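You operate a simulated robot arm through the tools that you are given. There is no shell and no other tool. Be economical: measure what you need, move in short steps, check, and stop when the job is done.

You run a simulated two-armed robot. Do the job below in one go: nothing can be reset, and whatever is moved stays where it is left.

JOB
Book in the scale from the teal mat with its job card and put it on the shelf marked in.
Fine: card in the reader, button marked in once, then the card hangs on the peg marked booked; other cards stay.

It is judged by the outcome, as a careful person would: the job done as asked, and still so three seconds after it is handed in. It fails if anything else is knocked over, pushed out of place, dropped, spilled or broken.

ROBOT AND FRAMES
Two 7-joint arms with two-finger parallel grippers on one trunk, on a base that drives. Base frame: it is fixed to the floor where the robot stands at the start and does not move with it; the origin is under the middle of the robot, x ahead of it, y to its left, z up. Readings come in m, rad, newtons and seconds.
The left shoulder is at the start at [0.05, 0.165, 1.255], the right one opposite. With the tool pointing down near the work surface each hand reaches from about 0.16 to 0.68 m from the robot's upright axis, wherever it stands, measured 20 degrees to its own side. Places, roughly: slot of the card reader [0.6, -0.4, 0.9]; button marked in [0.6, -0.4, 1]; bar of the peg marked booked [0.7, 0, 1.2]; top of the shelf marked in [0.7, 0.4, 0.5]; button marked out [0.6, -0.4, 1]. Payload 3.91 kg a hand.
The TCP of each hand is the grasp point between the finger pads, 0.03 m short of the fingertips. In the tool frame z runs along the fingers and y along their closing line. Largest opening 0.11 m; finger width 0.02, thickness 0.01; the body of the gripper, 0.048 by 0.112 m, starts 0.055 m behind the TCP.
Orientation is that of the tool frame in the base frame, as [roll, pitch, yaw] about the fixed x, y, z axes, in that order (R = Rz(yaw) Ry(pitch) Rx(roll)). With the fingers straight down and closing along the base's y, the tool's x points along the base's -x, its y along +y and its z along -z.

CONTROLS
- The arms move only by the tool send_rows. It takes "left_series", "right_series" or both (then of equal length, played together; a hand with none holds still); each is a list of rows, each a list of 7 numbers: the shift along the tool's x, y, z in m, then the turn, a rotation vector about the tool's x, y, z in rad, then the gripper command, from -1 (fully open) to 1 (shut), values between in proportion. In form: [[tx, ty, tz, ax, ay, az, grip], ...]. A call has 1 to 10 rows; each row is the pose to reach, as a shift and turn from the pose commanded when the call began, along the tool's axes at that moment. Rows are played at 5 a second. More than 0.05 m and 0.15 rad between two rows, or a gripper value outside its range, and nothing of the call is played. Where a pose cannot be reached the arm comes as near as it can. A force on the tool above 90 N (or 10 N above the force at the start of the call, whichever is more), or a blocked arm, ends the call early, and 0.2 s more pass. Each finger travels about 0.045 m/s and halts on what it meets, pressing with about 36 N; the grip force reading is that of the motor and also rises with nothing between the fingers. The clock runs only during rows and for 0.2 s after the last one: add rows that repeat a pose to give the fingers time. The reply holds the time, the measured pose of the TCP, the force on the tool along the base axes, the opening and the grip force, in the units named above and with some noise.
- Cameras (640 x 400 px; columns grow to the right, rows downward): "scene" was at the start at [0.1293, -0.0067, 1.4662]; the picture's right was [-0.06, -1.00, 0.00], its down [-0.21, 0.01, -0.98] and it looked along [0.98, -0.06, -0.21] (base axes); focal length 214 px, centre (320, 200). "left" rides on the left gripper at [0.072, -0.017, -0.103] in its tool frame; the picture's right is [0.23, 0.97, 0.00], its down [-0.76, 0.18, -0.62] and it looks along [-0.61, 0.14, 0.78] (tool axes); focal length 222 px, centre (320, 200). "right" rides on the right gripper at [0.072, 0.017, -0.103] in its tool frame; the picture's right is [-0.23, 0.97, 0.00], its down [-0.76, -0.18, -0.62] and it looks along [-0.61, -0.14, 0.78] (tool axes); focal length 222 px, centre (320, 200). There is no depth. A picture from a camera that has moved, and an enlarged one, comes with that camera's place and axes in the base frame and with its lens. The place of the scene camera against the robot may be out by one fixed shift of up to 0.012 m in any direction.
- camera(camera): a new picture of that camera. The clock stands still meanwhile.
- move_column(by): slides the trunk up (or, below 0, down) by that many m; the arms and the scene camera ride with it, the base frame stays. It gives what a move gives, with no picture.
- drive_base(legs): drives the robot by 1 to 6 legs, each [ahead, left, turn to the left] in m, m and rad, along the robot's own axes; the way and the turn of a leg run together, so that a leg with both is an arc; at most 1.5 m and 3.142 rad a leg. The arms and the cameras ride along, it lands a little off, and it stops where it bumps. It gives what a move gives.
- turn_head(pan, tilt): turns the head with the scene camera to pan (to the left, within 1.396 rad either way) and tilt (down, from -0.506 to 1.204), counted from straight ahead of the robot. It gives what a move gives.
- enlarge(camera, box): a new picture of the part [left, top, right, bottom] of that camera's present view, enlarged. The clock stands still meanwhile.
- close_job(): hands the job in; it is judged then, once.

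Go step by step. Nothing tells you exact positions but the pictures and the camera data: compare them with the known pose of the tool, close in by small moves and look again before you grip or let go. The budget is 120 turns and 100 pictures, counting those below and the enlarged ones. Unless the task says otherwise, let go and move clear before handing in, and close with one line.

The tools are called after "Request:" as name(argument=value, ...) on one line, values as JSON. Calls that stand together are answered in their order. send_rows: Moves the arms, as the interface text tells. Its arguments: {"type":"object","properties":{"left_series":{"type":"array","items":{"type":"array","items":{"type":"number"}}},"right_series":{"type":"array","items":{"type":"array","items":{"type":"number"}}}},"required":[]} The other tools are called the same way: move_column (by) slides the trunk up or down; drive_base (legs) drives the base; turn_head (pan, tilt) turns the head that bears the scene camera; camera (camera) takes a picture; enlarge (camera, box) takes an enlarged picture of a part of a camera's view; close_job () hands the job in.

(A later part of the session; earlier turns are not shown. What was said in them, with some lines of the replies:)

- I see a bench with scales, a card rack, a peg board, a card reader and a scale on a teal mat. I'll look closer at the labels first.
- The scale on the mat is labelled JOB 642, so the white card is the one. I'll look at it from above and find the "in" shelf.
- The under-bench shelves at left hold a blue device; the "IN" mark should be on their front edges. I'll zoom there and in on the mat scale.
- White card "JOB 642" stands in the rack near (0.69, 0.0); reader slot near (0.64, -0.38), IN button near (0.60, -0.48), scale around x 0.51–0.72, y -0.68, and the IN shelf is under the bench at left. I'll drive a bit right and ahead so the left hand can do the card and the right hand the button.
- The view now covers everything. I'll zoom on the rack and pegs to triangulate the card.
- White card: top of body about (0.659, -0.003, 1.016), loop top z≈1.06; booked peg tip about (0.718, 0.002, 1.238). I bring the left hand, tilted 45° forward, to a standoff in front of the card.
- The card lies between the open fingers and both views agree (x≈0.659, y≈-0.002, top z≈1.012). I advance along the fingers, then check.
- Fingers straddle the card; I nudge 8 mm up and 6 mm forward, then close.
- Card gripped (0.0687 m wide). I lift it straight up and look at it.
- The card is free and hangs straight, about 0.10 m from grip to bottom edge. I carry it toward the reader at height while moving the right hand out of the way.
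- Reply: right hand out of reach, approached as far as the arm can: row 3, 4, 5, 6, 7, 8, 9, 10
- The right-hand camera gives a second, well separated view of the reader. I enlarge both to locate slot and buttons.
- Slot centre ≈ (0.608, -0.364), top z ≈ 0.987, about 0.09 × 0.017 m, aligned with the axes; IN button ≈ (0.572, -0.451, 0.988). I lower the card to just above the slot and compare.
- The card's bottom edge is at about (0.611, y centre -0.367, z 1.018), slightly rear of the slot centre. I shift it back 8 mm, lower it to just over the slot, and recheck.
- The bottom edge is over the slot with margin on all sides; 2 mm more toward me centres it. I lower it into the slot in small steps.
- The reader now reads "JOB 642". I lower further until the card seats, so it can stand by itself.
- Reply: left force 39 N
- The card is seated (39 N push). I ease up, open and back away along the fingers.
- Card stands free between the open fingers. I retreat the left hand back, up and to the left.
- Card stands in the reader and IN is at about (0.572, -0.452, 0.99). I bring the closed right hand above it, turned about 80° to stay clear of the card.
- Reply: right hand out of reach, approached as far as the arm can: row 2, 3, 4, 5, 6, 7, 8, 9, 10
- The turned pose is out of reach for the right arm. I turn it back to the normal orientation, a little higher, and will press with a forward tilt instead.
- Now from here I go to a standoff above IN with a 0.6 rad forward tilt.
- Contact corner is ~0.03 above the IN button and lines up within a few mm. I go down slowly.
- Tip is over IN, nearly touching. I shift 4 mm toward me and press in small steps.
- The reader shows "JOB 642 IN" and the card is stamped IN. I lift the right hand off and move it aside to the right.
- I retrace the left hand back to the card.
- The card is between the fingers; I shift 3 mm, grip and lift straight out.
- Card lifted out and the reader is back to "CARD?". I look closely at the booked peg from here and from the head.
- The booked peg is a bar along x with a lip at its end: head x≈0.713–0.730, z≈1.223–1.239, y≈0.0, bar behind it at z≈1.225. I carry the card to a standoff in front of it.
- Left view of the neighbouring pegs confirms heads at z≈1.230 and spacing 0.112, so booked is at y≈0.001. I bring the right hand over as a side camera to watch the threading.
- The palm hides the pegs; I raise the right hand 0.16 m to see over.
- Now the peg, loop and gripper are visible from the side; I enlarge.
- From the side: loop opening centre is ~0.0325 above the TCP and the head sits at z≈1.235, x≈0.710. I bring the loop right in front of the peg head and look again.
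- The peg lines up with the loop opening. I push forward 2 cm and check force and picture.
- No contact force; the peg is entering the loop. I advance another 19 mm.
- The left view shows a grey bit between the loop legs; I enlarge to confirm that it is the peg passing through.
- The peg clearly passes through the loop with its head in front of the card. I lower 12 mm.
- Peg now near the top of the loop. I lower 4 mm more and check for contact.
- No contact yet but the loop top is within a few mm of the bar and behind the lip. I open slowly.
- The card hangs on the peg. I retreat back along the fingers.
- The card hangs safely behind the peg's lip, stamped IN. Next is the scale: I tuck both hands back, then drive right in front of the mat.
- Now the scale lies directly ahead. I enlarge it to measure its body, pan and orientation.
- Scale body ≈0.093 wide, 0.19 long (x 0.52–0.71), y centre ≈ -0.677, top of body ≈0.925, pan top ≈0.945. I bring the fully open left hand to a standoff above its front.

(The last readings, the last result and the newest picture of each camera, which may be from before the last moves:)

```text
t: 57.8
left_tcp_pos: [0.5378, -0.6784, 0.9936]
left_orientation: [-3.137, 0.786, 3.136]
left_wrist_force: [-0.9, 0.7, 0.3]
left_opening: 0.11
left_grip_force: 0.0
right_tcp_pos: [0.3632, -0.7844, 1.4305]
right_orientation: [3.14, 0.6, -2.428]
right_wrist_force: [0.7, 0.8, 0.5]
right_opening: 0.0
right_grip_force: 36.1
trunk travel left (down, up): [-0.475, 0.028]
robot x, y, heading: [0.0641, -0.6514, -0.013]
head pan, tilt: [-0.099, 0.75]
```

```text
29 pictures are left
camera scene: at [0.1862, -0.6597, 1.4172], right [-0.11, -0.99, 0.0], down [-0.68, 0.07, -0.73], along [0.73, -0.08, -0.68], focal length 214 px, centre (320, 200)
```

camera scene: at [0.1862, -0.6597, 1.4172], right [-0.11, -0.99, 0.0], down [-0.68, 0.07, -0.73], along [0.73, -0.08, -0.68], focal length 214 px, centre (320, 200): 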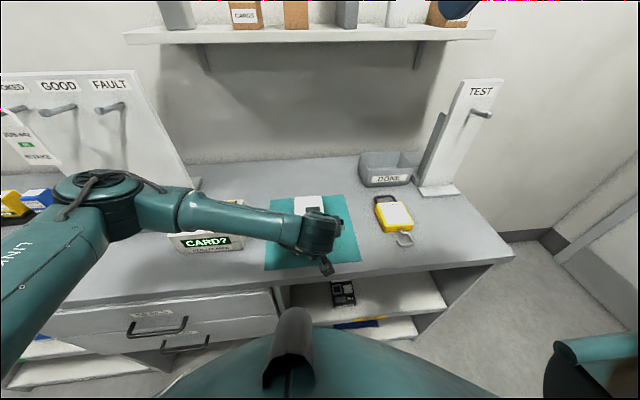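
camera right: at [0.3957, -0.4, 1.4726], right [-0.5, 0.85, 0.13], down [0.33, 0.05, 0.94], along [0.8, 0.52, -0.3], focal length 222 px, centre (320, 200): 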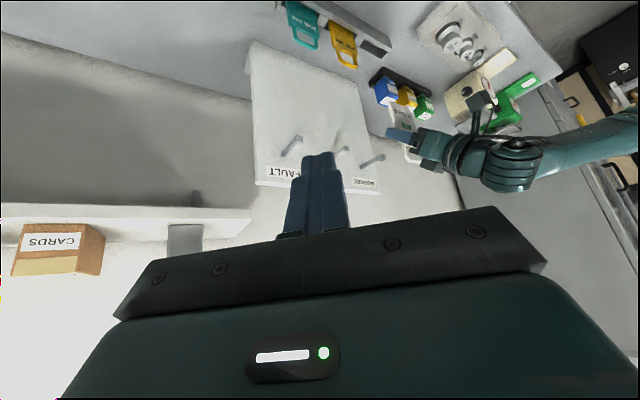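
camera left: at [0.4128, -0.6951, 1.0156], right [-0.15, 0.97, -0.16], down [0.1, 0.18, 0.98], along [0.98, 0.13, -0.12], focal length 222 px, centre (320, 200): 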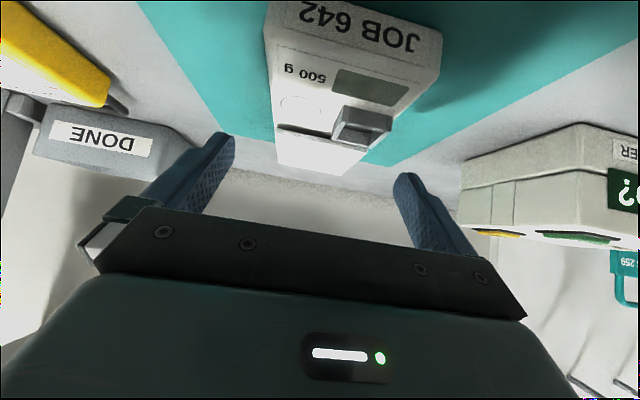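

Both cameras agree: scale y from -0.723 to -0.631, front at x≈0.52. I advance along the fingers so they straddle the body near its middle.

Request:
send_rows(left_series=[[0.0005, 0.001, 0.03, 0, 0, 0, -1], [0.001, 0.001, 0.055, 0, 0, 0, -1], [0.0012, 0.001, 0.07, 0, 0, 0, -1], [0.0015, 0.001, 0.078, 0, 0, 0, -1], [0.0015, 0.001, 0.078, 0, 0, 0, -1]])

Request:
camera(camera="left")

Request:
enlarge(camera="scene", box=[255, 180, 375, 280])

```text
t: 59.0
left_tcp_pos: [0.5905, -0.6777, 0.9369]
left_orientation: [-3.14, 0.785, 3.134]
left_wrist_force: [-0.5, 1.0, -0.3]
left_opening: 0.1102
left_grip_force: 0.1
right_tcp_pos: [0.3627, -0.7841, 1.4304]
right_orientation: [3.139, 0.601, -2.43]
right_wrist_force: [0.4, 0.4, 1.9]
right_opening: 0.0001
right_grip_force: 36.6
trunk travel left (down, up): [-0.475, 0.028]
robot x, y, heading: [0.0678, -0.6491, -0.009]
head pan, tilt: [-0.099, 0.75]
```

```text
28 pictures are left
camera left: at [0.4668, -0.6943, 0.9583], right [-0.15, 0.97, -0.16], down [0.1, 0.18, 0.98], along [0.98, 0.13, -0.12], focal length 222 px, centre (320, 200)
```

left: 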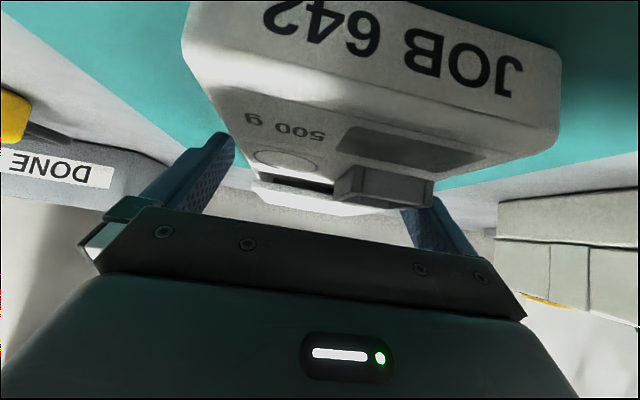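

```text
4.00 times, centred on (315, 230) of scene
camera zoom: at [0.1863, -0.6601, 1.4172], right [-0.11, -0.99, 0.0], down [-0.68, 0.07, -0.73], along [0.73, -0.08, -0.68], focal length 858 px, centre (340, 80)
```

zoom: 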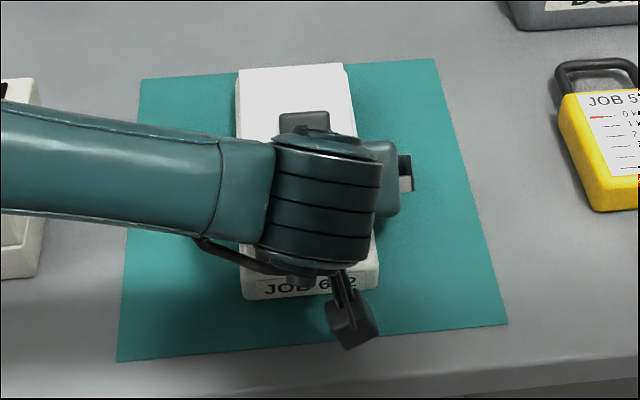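

Fingers straddle the body without contact. I go 5 mm further along and close.

Request:
send_rows(left_series=[[0, 0, 0.0056, 0, 0, 0, -1], [0, 0, 0.0056, 0, 0, 0, -0.7], [0, 0, 0.0056, 0, 0, 0, 0], [0, 0, 0.0056, 0, 0, 0, 1], [0, 0, 0.0056, 0, 0, 0, 1], [0, 0, 0.0056, 0, 0, 0, 1]])

Request:
camera(camera="left")

```text
t: 60.4
left_tcp_pos: [0.5942, -0.6781, 0.9325]
left_orientation: [-3.139, 0.786, 3.138]
left_wrist_force: [0.6, -0.1, 0.1]
left_opening: 0.0937
left_grip_force: 36.2
right_tcp_pos: [0.3644, -0.7847, 1.429]
right_orientation: [3.139, 0.602, -2.428]
right_wrist_force: [1.1, -0.1, 0.0]
right_opening: 0.0001
right_grip_force: 35.8
trunk travel left (down, up): [-0.475, 0.028]
robot x, y, heading: [0.0648, -0.6473, -0.014]
head pan, tilt: [-0.099, 0.75]
```

```text
26 pictures are left
camera left: at [0.4707, -0.6938, 0.9548], right [-0.15, 0.97, -0.16], down [0.1, 0.18, 0.98], along [0.98, 0.13, -0.12], focal length 222 px, centre (320, 200)
```

left: 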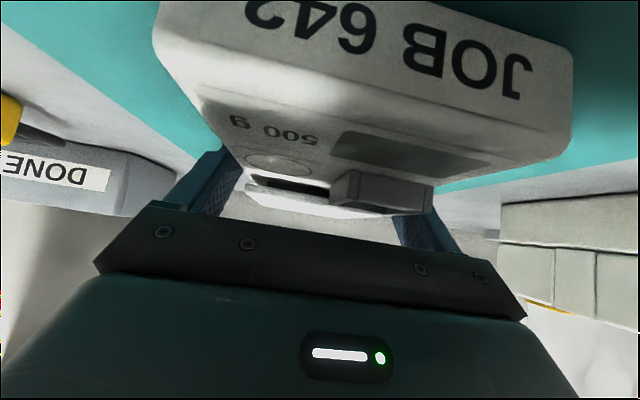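

Gripped at 0.0937 m. I lift it a little and check that it hangs level.

Request:
send_rows(left_series=[[-0.007, 0, -0.007, 0, 0, 0, 1], [-0.018, 0, -0.018, 0, 0, 0, 1], [-0.03, 0, -0.03, 0, 0, 0, 1], [-0.03, 0, -0.03, 0, 0, 0, 1]])

Request:
camera(camera="left")

```text
t: 61.4
left_tcp_pos: [0.5942, -0.6792, 0.9745]
left_orientation: [-3.141, 0.784, 3.135]
left_wrist_force: [-0.2, -0.9, -3.4]
left_opening: 0.0934
left_grip_force: 36.0
right_tcp_pos: [0.3641, -0.7836, 1.4305]
right_orientation: [3.14, 0.6, -2.43]
right_wrist_force: [-0.8, -0.6, -0.6]
right_opening: 0.0
right_grip_force: 36.1
trunk travel left (down, up): [-0.475, 0.028]
robot x, y, heading: [0.0689, -0.6479, -0.009]
head pan, tilt: [-0.099, 0.75]
```

```text
25 pictures are left
camera left: at [0.471, -0.6948, 0.9968], right [-0.15, 0.97, -0.16], down [0.1, 0.18, 0.98], along [0.98, 0.13, -0.12], focal length 222 px, centre (320, 200)
```

left: 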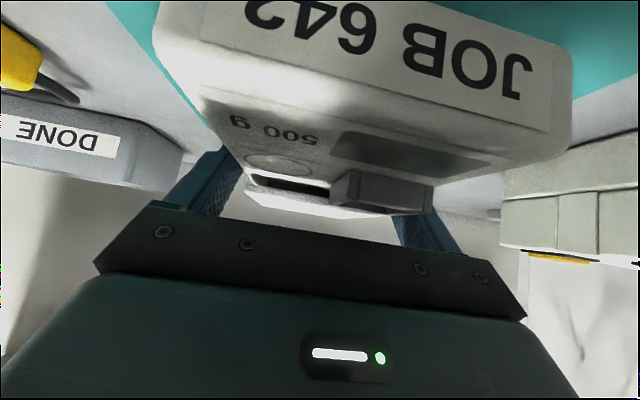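

The scale (≈0.35 kg) is held level. I lift it higher and back the robot away from the bench.

Request:
send_rows(left_series=[[-0.012, 0, -0.012, 0, 0, 0, 1], [-0.026, 0, -0.026, 0, 0, 0, 1], [-0.04, 0, -0.04, 0, 0, 0, 1], [-0.05, 0, -0.05, 0, 0, 0, 1]])

Request:
drive_base(legs=[[-0.36, 0, 0.01]])

Request:
camera(camera="left")

```text
t: 62.4
left_tcp_pos: [0.5943, -0.6764, 1.0464]
left_orientation: [-3.14, 0.784, 3.135]
left_wrist_force: [-0.1, 0.2, -3.3]
left_opening: 0.0939
left_grip_force: 36.2
right_tcp_pos: [0.3623, -0.7846, 1.4307]
right_orientation: [3.14, 0.601, -2.429]
right_wrist_force: [-0.5, 0.3, 0.1]
right_opening: 0.0
right_grip_force: 35.4
trunk travel left (down, up): [-0.475, 0.028]
robot x, y, heading: [0.0654, -0.6483, -0.015]
head pan, tilt: [-0.099, 0.75]
```

```text
t: 64.7
left_tcp_pos: [0.2306, -0.6698, 1.048]
left_orientation: [-3.139, 0.783, -3.136]
left_wrist_force: [0.6, 0.1, -3.0]
left_opening: 0.0936
left_grip_force: 36.2
right_tcp_pos: [0.0015, -0.7805, 1.4303]
right_orientation: [3.139, 0.601, -2.419]
right_wrist_force: [0.6, 0.9, -0.4]
right_opening: 0.0
right_grip_force: 35.9
trunk travel left (down, up): [-0.475, 0.028]
robot x, y, heading: [-0.2943, -0.65, -0.002]
head pan, tilt: [-0.099, 0.75]
```

```text
24 pictures are left
camera left: at [0.1074, -0.6882, 1.0685], right [-0.16, 0.97, -0.16], down [0.1, 0.18, 0.98], along [0.98, 0.14, -0.12], focal length 222 px, centre (320, 200)
```

left: 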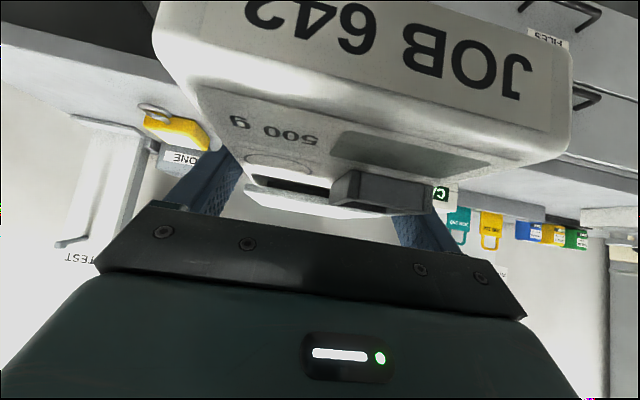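

The robot is clear of the bench. I drive left to line up with the IN shelf and look at it.

Request:
drive_base(legs=[[0, 0.92, 0]])

Request:
turn_head(pan=0.2, tilt=0.75)

Request:
camera(camera="scene")

```text
t: 69.6
left_tcp_pos: [0.2332, 0.2635, 1.0462]
left_orientation: [-3.138, 0.785, 3.14]
left_wrist_force: [-0.9, 0.1, -3.2]
left_opening: 0.0938
left_grip_force: 36.3
right_tcp_pos: [0.0028, 0.155, 1.4301]
right_orientation: [3.14, 0.6, -2.427]
right_wrist_force: [-0.2, 0.7, -0.2]
right_opening: 0.0001
right_grip_force: 36.5
trunk travel left (down, up): [-0.475, 0.028]
robot x, y, heading: [-0.2914, 0.2893, -0.005]
head pan, tilt: [-0.099, 0.75]
```

```text
t: 70.4
left_tcp_pos: [0.2336, 0.2621, 1.0471]
left_orientation: [-3.14, 0.783, 3.141]
left_wrist_force: [0.4, 0.8, -3.0]
left_opening: 0.0938
left_grip_force: 35.9
right_tcp_pos: [0.0024, 0.154, 1.4299]
right_orientation: [3.14, 0.6, -2.426]
right_wrist_force: [0.2, -0.1, -0.4]
right_opening: 0.0002
right_grip_force: 36.1
trunk travel left (down, up): [-0.475, 0.028]
robot x, y, heading: [-0.292, 0.2874, -0.009]
head pan, tilt: [0.201, 0.75]
```

```text
23 pictures are left
camera scene: at [-0.1754, 0.3023, 1.4172], right [0.19, -0.98, 0.0], down [-0.67, -0.13, -0.73], along [0.72, 0.14, -0.68], focal length 214 px, centre (320, 200)
```

scene: 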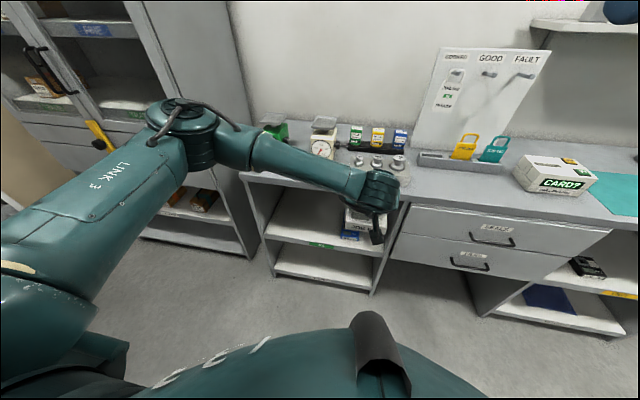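

Aligned in front of the IN bay with plenty of room. I lower the trunk and look at the shelf.

Request:
move_column(by=-0.47)

Request:
turn_head(pan=0.2, tilt=0.45)

Request:
camera(camera="scene")

Request:
camera(camera="left")

```text
refused: -0.47 is not a number from -0.4 to 0.4
```

```text
t: 71.2
left_tcp_pos: [0.233, 0.2629, 1.0455]
left_orientation: [-3.14, 0.784, 3.139]
left_wrist_force: [-0.7, 1.5, -3.0]
left_opening: 0.0935
left_grip_force: 35.9
right_tcp_pos: [0.0035, 0.1545, 1.429]
right_orientation: [3.14, 0.6, -2.425]
right_wrist_force: [-0.9, 0.3, 0.6]
right_opening: 0.0001
right_grip_force: 35.5
trunk travel left (down, up): [-0.475, 0.028]
robot x, y, heading: [-0.2922, 0.2867, -0.002]
head pan, tilt: [0.201, 0.45]
```

```text
22 pictures are left
camera scene: at [-0.1665, 0.3042, 1.4435], right [0.19, -0.98, 0.0], down [-0.43, -0.08, -0.9], along [0.88, 0.18, -0.44], focal length 214 px, centre (320, 200)
```

scene: 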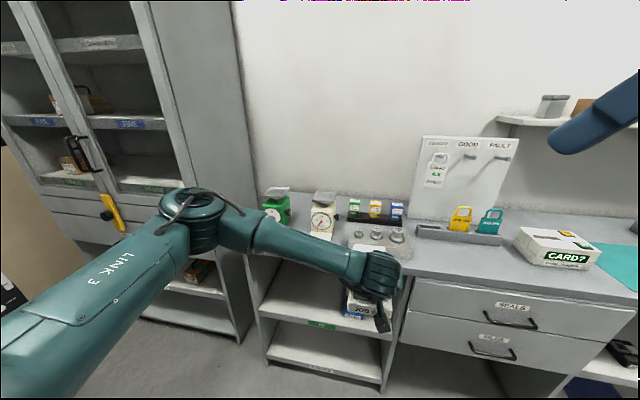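

```text
21 pictures are left
camera left: at [0.1088, 0.2453, 1.0682], right [-0.16, 0.97, -0.16], down [0.1, 0.18, 0.98], along [0.98, 0.14, -0.12], focal length 222 px, centre (320, 200)
```

left: 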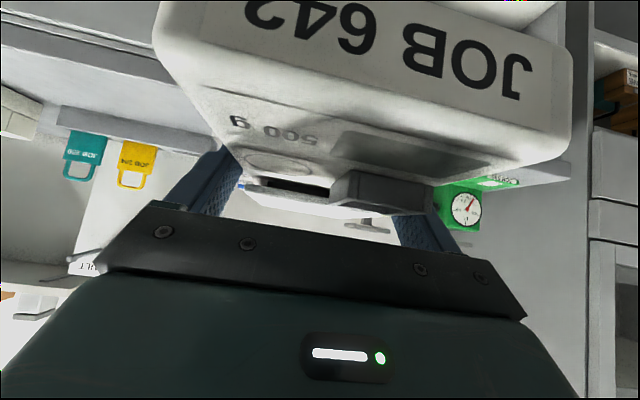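

The slide takes at most 0.4 m a go, so I lower in two moves and then look.

Request:
move_column(by=-0.3)

Request:
move_column(by=-0.17)

Request:
camera(camera="scene")

Request:
camera(camera="left")

```text
t: 74.2
left_tcp_pos: [0.2329, 0.2619, 0.7463]
left_orientation: [-3.137, 0.785, 3.141]
left_wrist_force: [-0.1, 0.1, -3.4]
left_opening: 0.0935
left_grip_force: 35.9
right_tcp_pos: [0.0034, 0.1534, 1.1292]
right_orientation: [3.139, 0.6, -2.426]
right_wrist_force: [0.9, 0.4, 0.2]
right_opening: 0.0
right_grip_force: 36.2
trunk travel left (down, up): [-0.175, 0.328]
robot x, y, heading: [-0.2962, 0.2864, -0.007]
head pan, tilt: [0.201, 0.45]
```

```text
t: 76.1
left_tcp_pos: [0.2328, 0.2615, 0.5765]
left_orientation: [-3.14, 0.785, 3.139]
left_wrist_force: [0.5, -0.3, -4.0]
left_opening: 0.0937
left_grip_force: 36.1
right_tcp_pos: [0.0024, 0.1546, 0.9602]
right_orientation: [3.139, 0.6, -2.428]
right_wrist_force: [-0.6, 0.2, 0.1]
right_opening: 0.0
right_grip_force: 35.2
trunk travel left (down, up): [-0.005, 0.498]
robot x, y, heading: [-0.2915, 0.2879, -0.003]
head pan, tilt: [0.201, 0.45]
```

```text
20 pictures are left
camera scene: at [-0.1667, 0.3042, 0.9736], right [0.19, -0.98, 0.0], down [-0.43, -0.08, -0.9], along [0.88, 0.18, -0.44], focal length 214 px, centre (320, 200)
```

scene: 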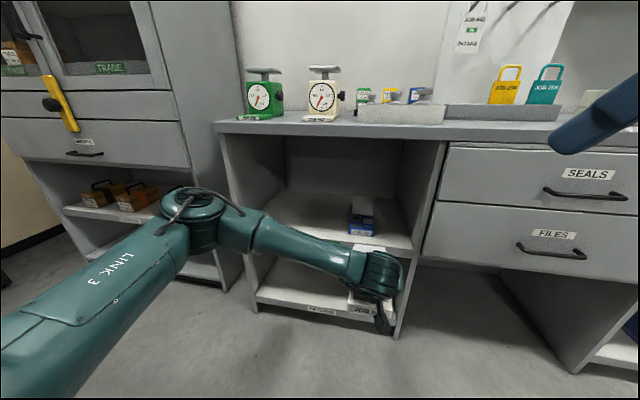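

```text
19 pictures are left
camera left: at [0.1086, 0.2453, 0.5983], right [-0.16, 0.97, -0.16], down [0.1, 0.18, 0.98], along [0.98, 0.14, -0.12], focal length 222 px, centre (320, 200)
```

left: 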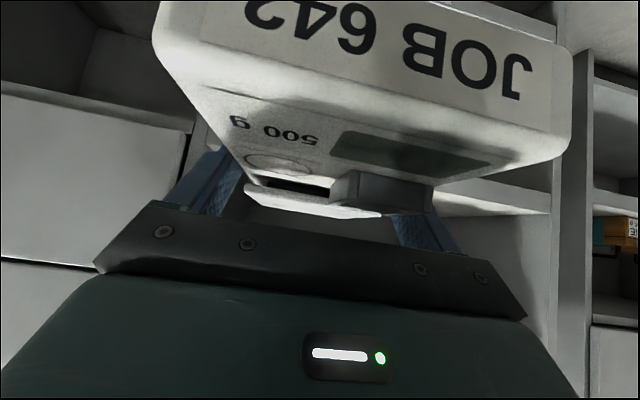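

Bay opening spans y≈0.10–0.73 with the blue scale at y≈0.29, so I'll place ours at y≈0.45. I move the hand left, then extend it toward the shelf.

Request:
send_rows(left_series=[[0, 0.04, 0, 0, 0, 0, 1], [0, 0.08, 0, 0, 0, 0, 1], [0, 0.12, 0, 0, 0, 0, 1], [0, 0.16, 0, 0, 0, 0, 1], [0, 0.19, 0, 0, 0, 0, 1], [-0.025, 0.19, 0.025, 0, 0, 0, 1], [-0.05, 0.19, 0.05, 0, 0, 0, 1], [-0.075, 0.19, 0.075, 0, 0, 0, 1], [-0.1, 0.19, 0.1, 0, 0, 0, 1], [-0.1245, 0.19, 0.1245, 0, 0, 0, 1]])

Request:
camera(camera="scene")

Request:
camera(camera="left")

```text
t: 78.3
left_tcp_pos: [0.4088, 0.4516, 0.5763]
left_orientation: [-3.141, 0.784, 3.139]
left_wrist_force: [0.7, -0.3, -3.4]
left_opening: 0.0937
left_grip_force: 36.2
right_tcp_pos: [0.0034, 0.1549, 0.9599]
right_orientation: [3.14, 0.6, -2.425]
right_wrist_force: [-0.5, -0.6, -0.7]
right_opening: 0.0
right_grip_force: 36.2
trunk travel left (down, up): [-0.005, 0.498]
robot x, y, heading: [-0.2945, 0.2887, -0.008]
head pan, tilt: [0.201, 0.45]
```

```text
18 pictures are left
camera scene: at [-0.1666, 0.3043, 0.9736], right [0.19, -0.98, 0.0], down [-0.43, -0.08, -0.9], along [0.88, 0.18, -0.44], focal length 214 px, centre (320, 200)
```

scene: 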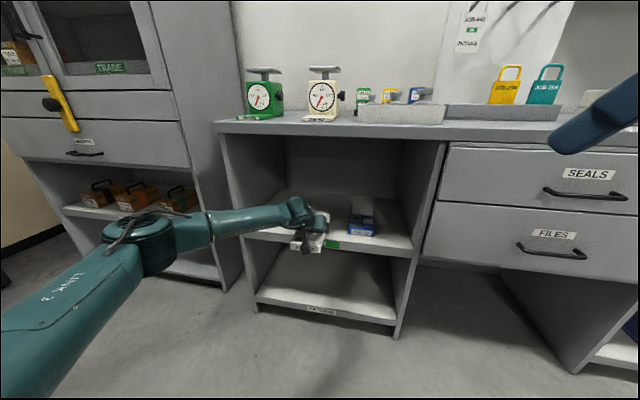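

```text
17 pictures are left
camera left: at [0.2858, 0.4347, 0.5975], right [-0.16, 0.97, -0.16], down [0.1, 0.18, 0.98], along [0.98, 0.14, -0.13], focal length 222 px, centre (320, 200)
```

left: 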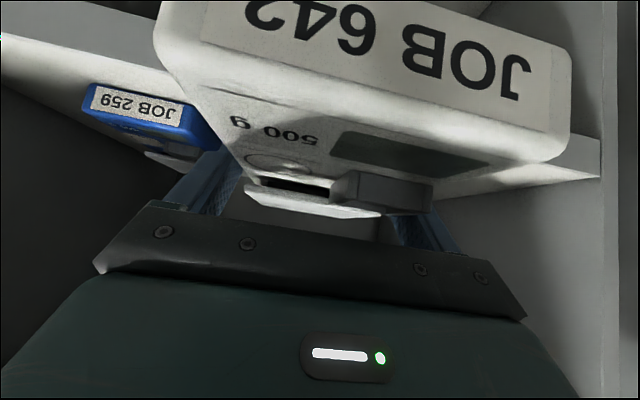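

Path into the bay is clear and the scale is ~4 cm above the shelf. I drive forward 0.17 m.

Request:
drive_base(legs=[[0.17, 0, 0.005]])

Request:
camera(camera="scene")

Request:
camera(camera="left")

```text
t: 79.8
left_tcp_pos: [0.5752, 0.4555, 0.5753]
left_orientation: [-3.139, 0.785, -3.14]
left_wrist_force: [-0.1, 0.4, -3.8]
left_opening: 0.0938
left_grip_force: 36.3
right_tcp_pos: [0.1704, 0.1554, 0.9609]
right_orientation: [3.138, 0.6, -2.419]
right_wrist_force: [0.1, -0.5, 0.3]
right_opening: 0.0
right_grip_force: 36.2
trunk travel left (down, up): [-0.005, 0.498]
robot x, y, heading: [-0.1276, 0.2855, 0.003]
head pan, tilt: [0.201, 0.45]
```

```text
16 pictures are left
camera scene: at [-0.0003, 0.3046, 0.9736], right [0.2, -0.98, 0.0], down [-0.43, -0.09, -0.9], along [0.88, 0.18, -0.44], focal length 214 px, centre (320, 200)
```

scene: 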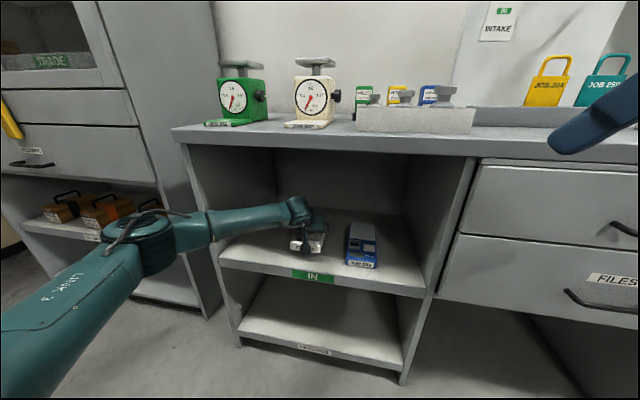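

```text
15 pictures are left
camera left: at [0.4513, 0.4376, 0.5978], right [-0.16, 0.97, -0.16], down [0.1, 0.18, 0.98], along [0.98, 0.14, -0.12], focal length 222 px, centre (320, 200)
```

left: 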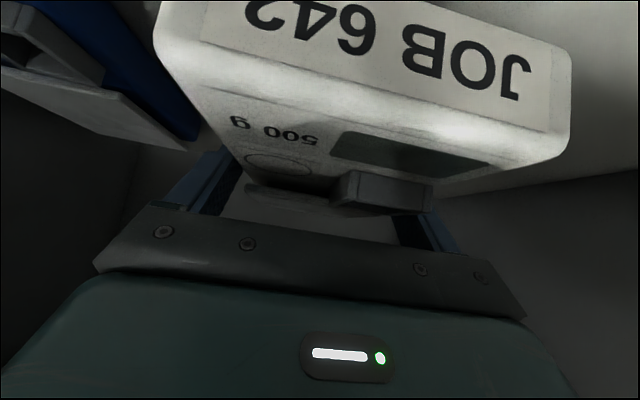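

The scale is over the shelf, beside the blue one with a clear gap. I move 2 cm in and lower most of the way, then feel for contact.

Request:
send_rows(left_series=[[-0.0141, 0, 0.0141, 0, 0, 0, 1], [-0.0035, 0, 0.0247, 0, 0, 0, 1], [0.007, 0, 0.0354, 0, 0, 0, 1], [0.0105, 0, 0.0389, 0, 0, 0, 1]])

Request:
enlarge(camera="scene", box=[200, 180, 440, 320])

```text
t: 80.8
left_tcp_pos: [0.5956, 0.4554, 0.541]
left_orientation: [-3.138, 0.784, -3.138]
left_wrist_force: [0.0, -0.5, -3.5]
left_opening: 0.0936
left_grip_force: 35.9
right_tcp_pos: [0.1702, 0.1568, 0.959]
right_orientation: [3.139, 0.601, -2.421]
right_wrist_force: [0.0, -0.5, 0.1]
right_opening: 0.0
right_grip_force: 36.1
trunk travel left (down, up): [-0.005, 0.498]
robot x, y, heading: [-0.1292, 0.2899, -0.001]
head pan, tilt: [0.201, 0.45]
```

```text
2.67 times, centred on (320, 250) of scene
camera zoom: at [-0.0002, 0.3046, 0.9736], right [0.2, -0.98, 0.0], down [-0.43, -0.09, -0.9], along [0.88, 0.18, -0.44], focal length 572 px, centre (320, 67)
```

zoom: 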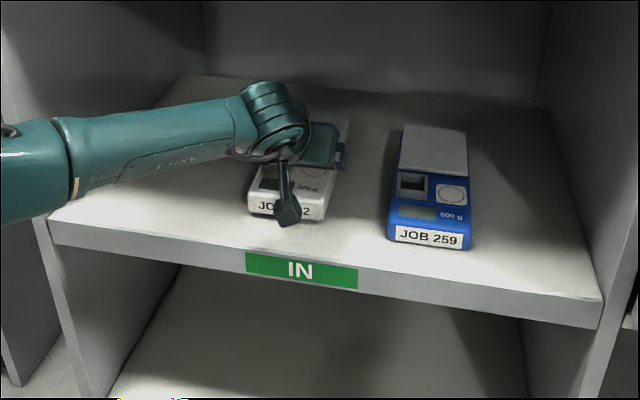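

Well placed over the shelf. I lower in 3 mm steps and watch the force.

Request:
send_rows(left_series=[[0.0021, 0, 0.0021, 0, 0, 0, 1], [0.0042, 0, 0.0042, 0, 0, 0, 1], [0.0057, 0, 0.0057, 0, 0, 0, 1], [0.0057, 0, 0.0057, 0, 0, 0, 1]])

```text
t: 81.8
left_tcp_pos: [0.5953, 0.4542, 0.5339]
left_orientation: [-3.14, 0.784, -3.138]
left_wrist_force: [-1.1, -0.3, -1.0]
left_opening: 0.0936
left_grip_force: 36.2
right_tcp_pos: [0.1694, 0.1557, 0.9605]
right_orientation: [3.139, 0.603, -2.421]
right_wrist_force: [0.3, -0.2, -0.3]
right_opening: 0.0002
right_grip_force: 36.3
trunk travel left (down, up): [-0.005, 0.498]
robot x, y, heading: [-0.1247, 0.2873, 0.001]
head pan, tilt: [0.201, 0.45]
```

Contact is starting (load dropped from -3.5 to -1 N). One more millimetre or two and I check.

Request:
send_rows(left_series=[[0.0008, 0, 0.0008, 0, 0, 0, 1], [0.0014, 0, 0.0014, 0, 0, 0, 1], [0.0014, 0, 0.0014, 0, 0, 0, 1]])

```text
t: 82.6
left_tcp_pos: [0.5952, 0.4541, 0.5339]
left_orientation: [-3.139, 0.787, -3.139]
left_wrist_force: [-2.3, 1.1, 9.1]
left_opening: 0.0937
left_grip_force: 35.8
right_tcp_pos: [0.1692, 0.1553, 0.9603]
right_orientation: [3.141, 0.602, -2.419]
right_wrist_force: [0.3, 0.7, 0.0]
right_opening: 0.0
right_grip_force: 36.0
trunk travel left (down, up): [-0.005, 0.498]
robot x, y, heading: [-0.13, 0.2881, 0.005]
head pan, tilt: [0.201, 0.45]
```

The scale rests on the shelf. I ease off, open, and look before retreating.

Request:
send_rows(left_series=[[-0.0012, 0, -0.0012, 0, 0, 0, 0.6], [-0.0012, 0, -0.0012, 0, 0, 0, -0.8], [-0.0012, 0, -0.0012, 0, 0, 0, -1], [-0.0012, 0, -0.0012, 0, 0, 0, -1]])

Request:
camera(camera="left")

```text
t: 83.6
left_tcp_pos: [0.5959, 0.455, 0.5327]
left_orientation: [-3.14, 0.784, -3.137]
left_wrist_force: [0.2, -0.4, 0.0]
left_opening: 0.1099
left_grip_force: 0.0
right_tcp_pos: [0.17, 0.1552, 0.9595]
right_orientation: [3.139, 0.6, -2.421]
right_wrist_force: [0.4, 0.4, -0.1]
right_opening: 0.0
right_grip_force: 36.2
trunk travel left (down, up): [-0.005, 0.498]
robot x, y, heading: [-0.1224, 0.2907, -0.0]
head pan, tilt: [0.201, 0.45]
```

```text
13 pictures are left
camera left: at [0.4714, 0.4368, 0.5549], right [-0.16, 0.97, -0.16], down [0.1, 0.18, 0.98], along [0.98, 0.14, -0.12], focal length 222 px, centre (320, 200)
```

left: 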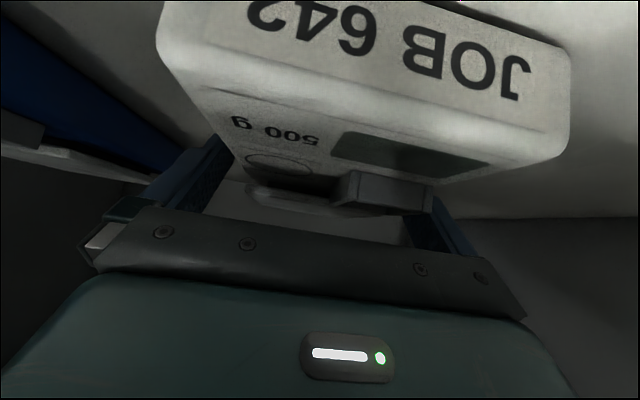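

Fingers are open and clear. I retreat along the fingers, then straight back out of the bay.

Request:
send_rows(left_series=[[0, 0, -0.02, 0, 0, 0, -1], [0, 0, -0.05, 0, 0, 0, -1], [0, 0, -0.08, 0, 0, 0, -1], [0.025, 0, -0.105, 0, 0, 0, -1], [0.05, 0, -0.13, 0, 0, 0, -1], [0.075, 0, -0.155, 0, 0, 0, -1], [0.1, 0, -0.18, 0, 0, 0, -1], [0.125, 0, -0.205, 0, 0, 0, -1]])

Request:
drive_base(legs=[[-0.2, 0, 0]])

Request:
camera(camera="scene")

Request:
enlarge(camera="scene", box=[240, 120, 440, 280])

```text
t: 85.4
left_tcp_pos: [0.3621, 0.4552, 0.5909]
left_orientation: [-3.14, 0.786, -3.138]
left_wrist_force: [0.1, 0.0, -0.5]
left_opening: 0.1101
left_grip_force: 0.0
right_tcp_pos: [0.1696, 0.1565, 0.959]
right_orientation: [3.139, 0.6, -2.42]
right_wrist_force: [-0.1, -0.6, 1.7]
right_opening: 0.0003
right_grip_force: 36.2
trunk travel left (down, up): [-0.005, 0.498]
robot x, y, heading: [-0.1288, 0.2874, 0.002]
head pan, tilt: [0.201, 0.45]
```

```text
t: 86.9
left_tcp_pos: [0.1678, 0.4557, 0.5909]
left_orientation: [-3.141, 0.784, -3.135]
left_wrist_force: [-0.1, 0.8, 0.7]
left_opening: 0.11
left_grip_force: 0.1
right_tcp_pos: [-0.0238, 0.1559, 0.9591]
right_orientation: [3.139, 0.6, -2.417]
right_wrist_force: [-0.2, 0.4, -0.6]
right_opening: 0.0
right_grip_force: 36.3
trunk travel left (down, up): [-0.005, 0.498]
robot x, y, heading: [-0.3242, 0.2888, 0.004]
head pan, tilt: [0.201, 0.45]
```

```text
12 pictures are left
camera scene: at [-0.1954, 0.3044, 0.9736], right [0.2, -0.98, 0.0], down [-0.43, -0.09, -0.9], along [0.88, 0.18, -0.44], focal length 214 px, centre (320, 200)
```

scene: 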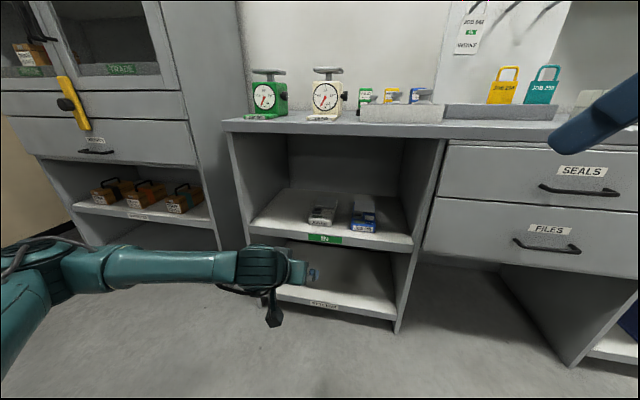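

```text
2.50 times, centred on (340, 200) of scene
camera zoom: at [-0.1954, 0.3044, 0.9736], right [0.2, -0.98, 0.0], down [-0.43, -0.09, -0.9], along [0.88, 0.18, -0.44], focal length 536 px, centre (270, 200)
```

zoom: 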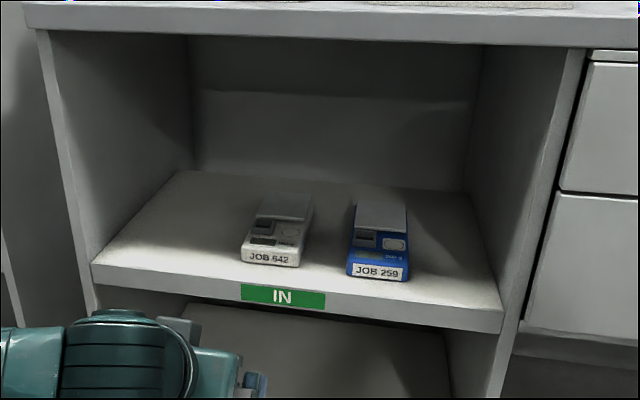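

The JOB 642 scale stands on the IN shelf beside the blue one. A last look at the pegs and the bench before handing in.

Request:
turn_head(pan=-0.35, tilt=0.0)

Request:
camera(camera="scene")

```text
t: 87.9
left_tcp_pos: [0.1682, 0.4562, 0.59]
left_orientation: [-3.14, 0.785, -3.134]
left_wrist_force: [0.4, 0.3, 0.2]
left_opening: 0.1102
left_grip_force: 0.1
right_tcp_pos: [-0.0256, 0.156, 0.9596]
right_orientation: [3.141, 0.601, -2.417]
right_wrist_force: [0.6, -0.2, 0.9]
right_opening: 0.0001
right_grip_force: 36.2
trunk travel left (down, up): [-0.005, 0.498]
robot x, y, heading: [-0.3235, 0.2912, 0.003]
head pan, tilt: [-0.351, 0.0]
```

```text
10 pictures are left
camera scene: at [-0.2008, 0.2552, 1.0152], right [-0.34, -0.94, 0.0], down [0.0, 0.0, -1.0], along [0.94, -0.34, 0.0], focal length 214 px, centre (320, 200)
```

scene: 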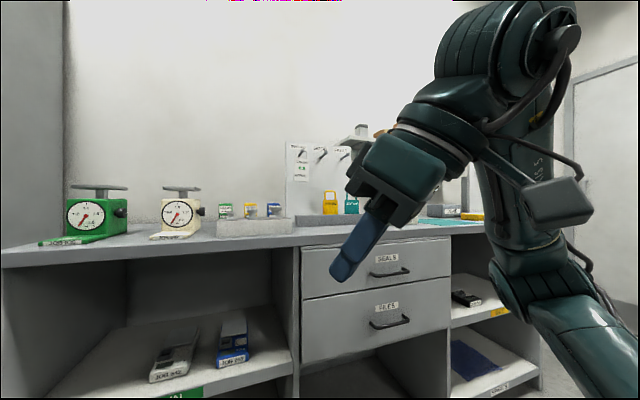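

The white card hangs on the booked peg, the other cards are in their rack, and the scale is on the IN shelf. I hand in.

Request:
close_job()

```text
The job is handed in.
```

The JOB 642 scale is booked in and stands on the shelf marked IN. I pressed the IN button once; the reader showed "JOB 642 IN" and stamped the card. That card now hangs on the booked peg, and I left the other cards where they were.
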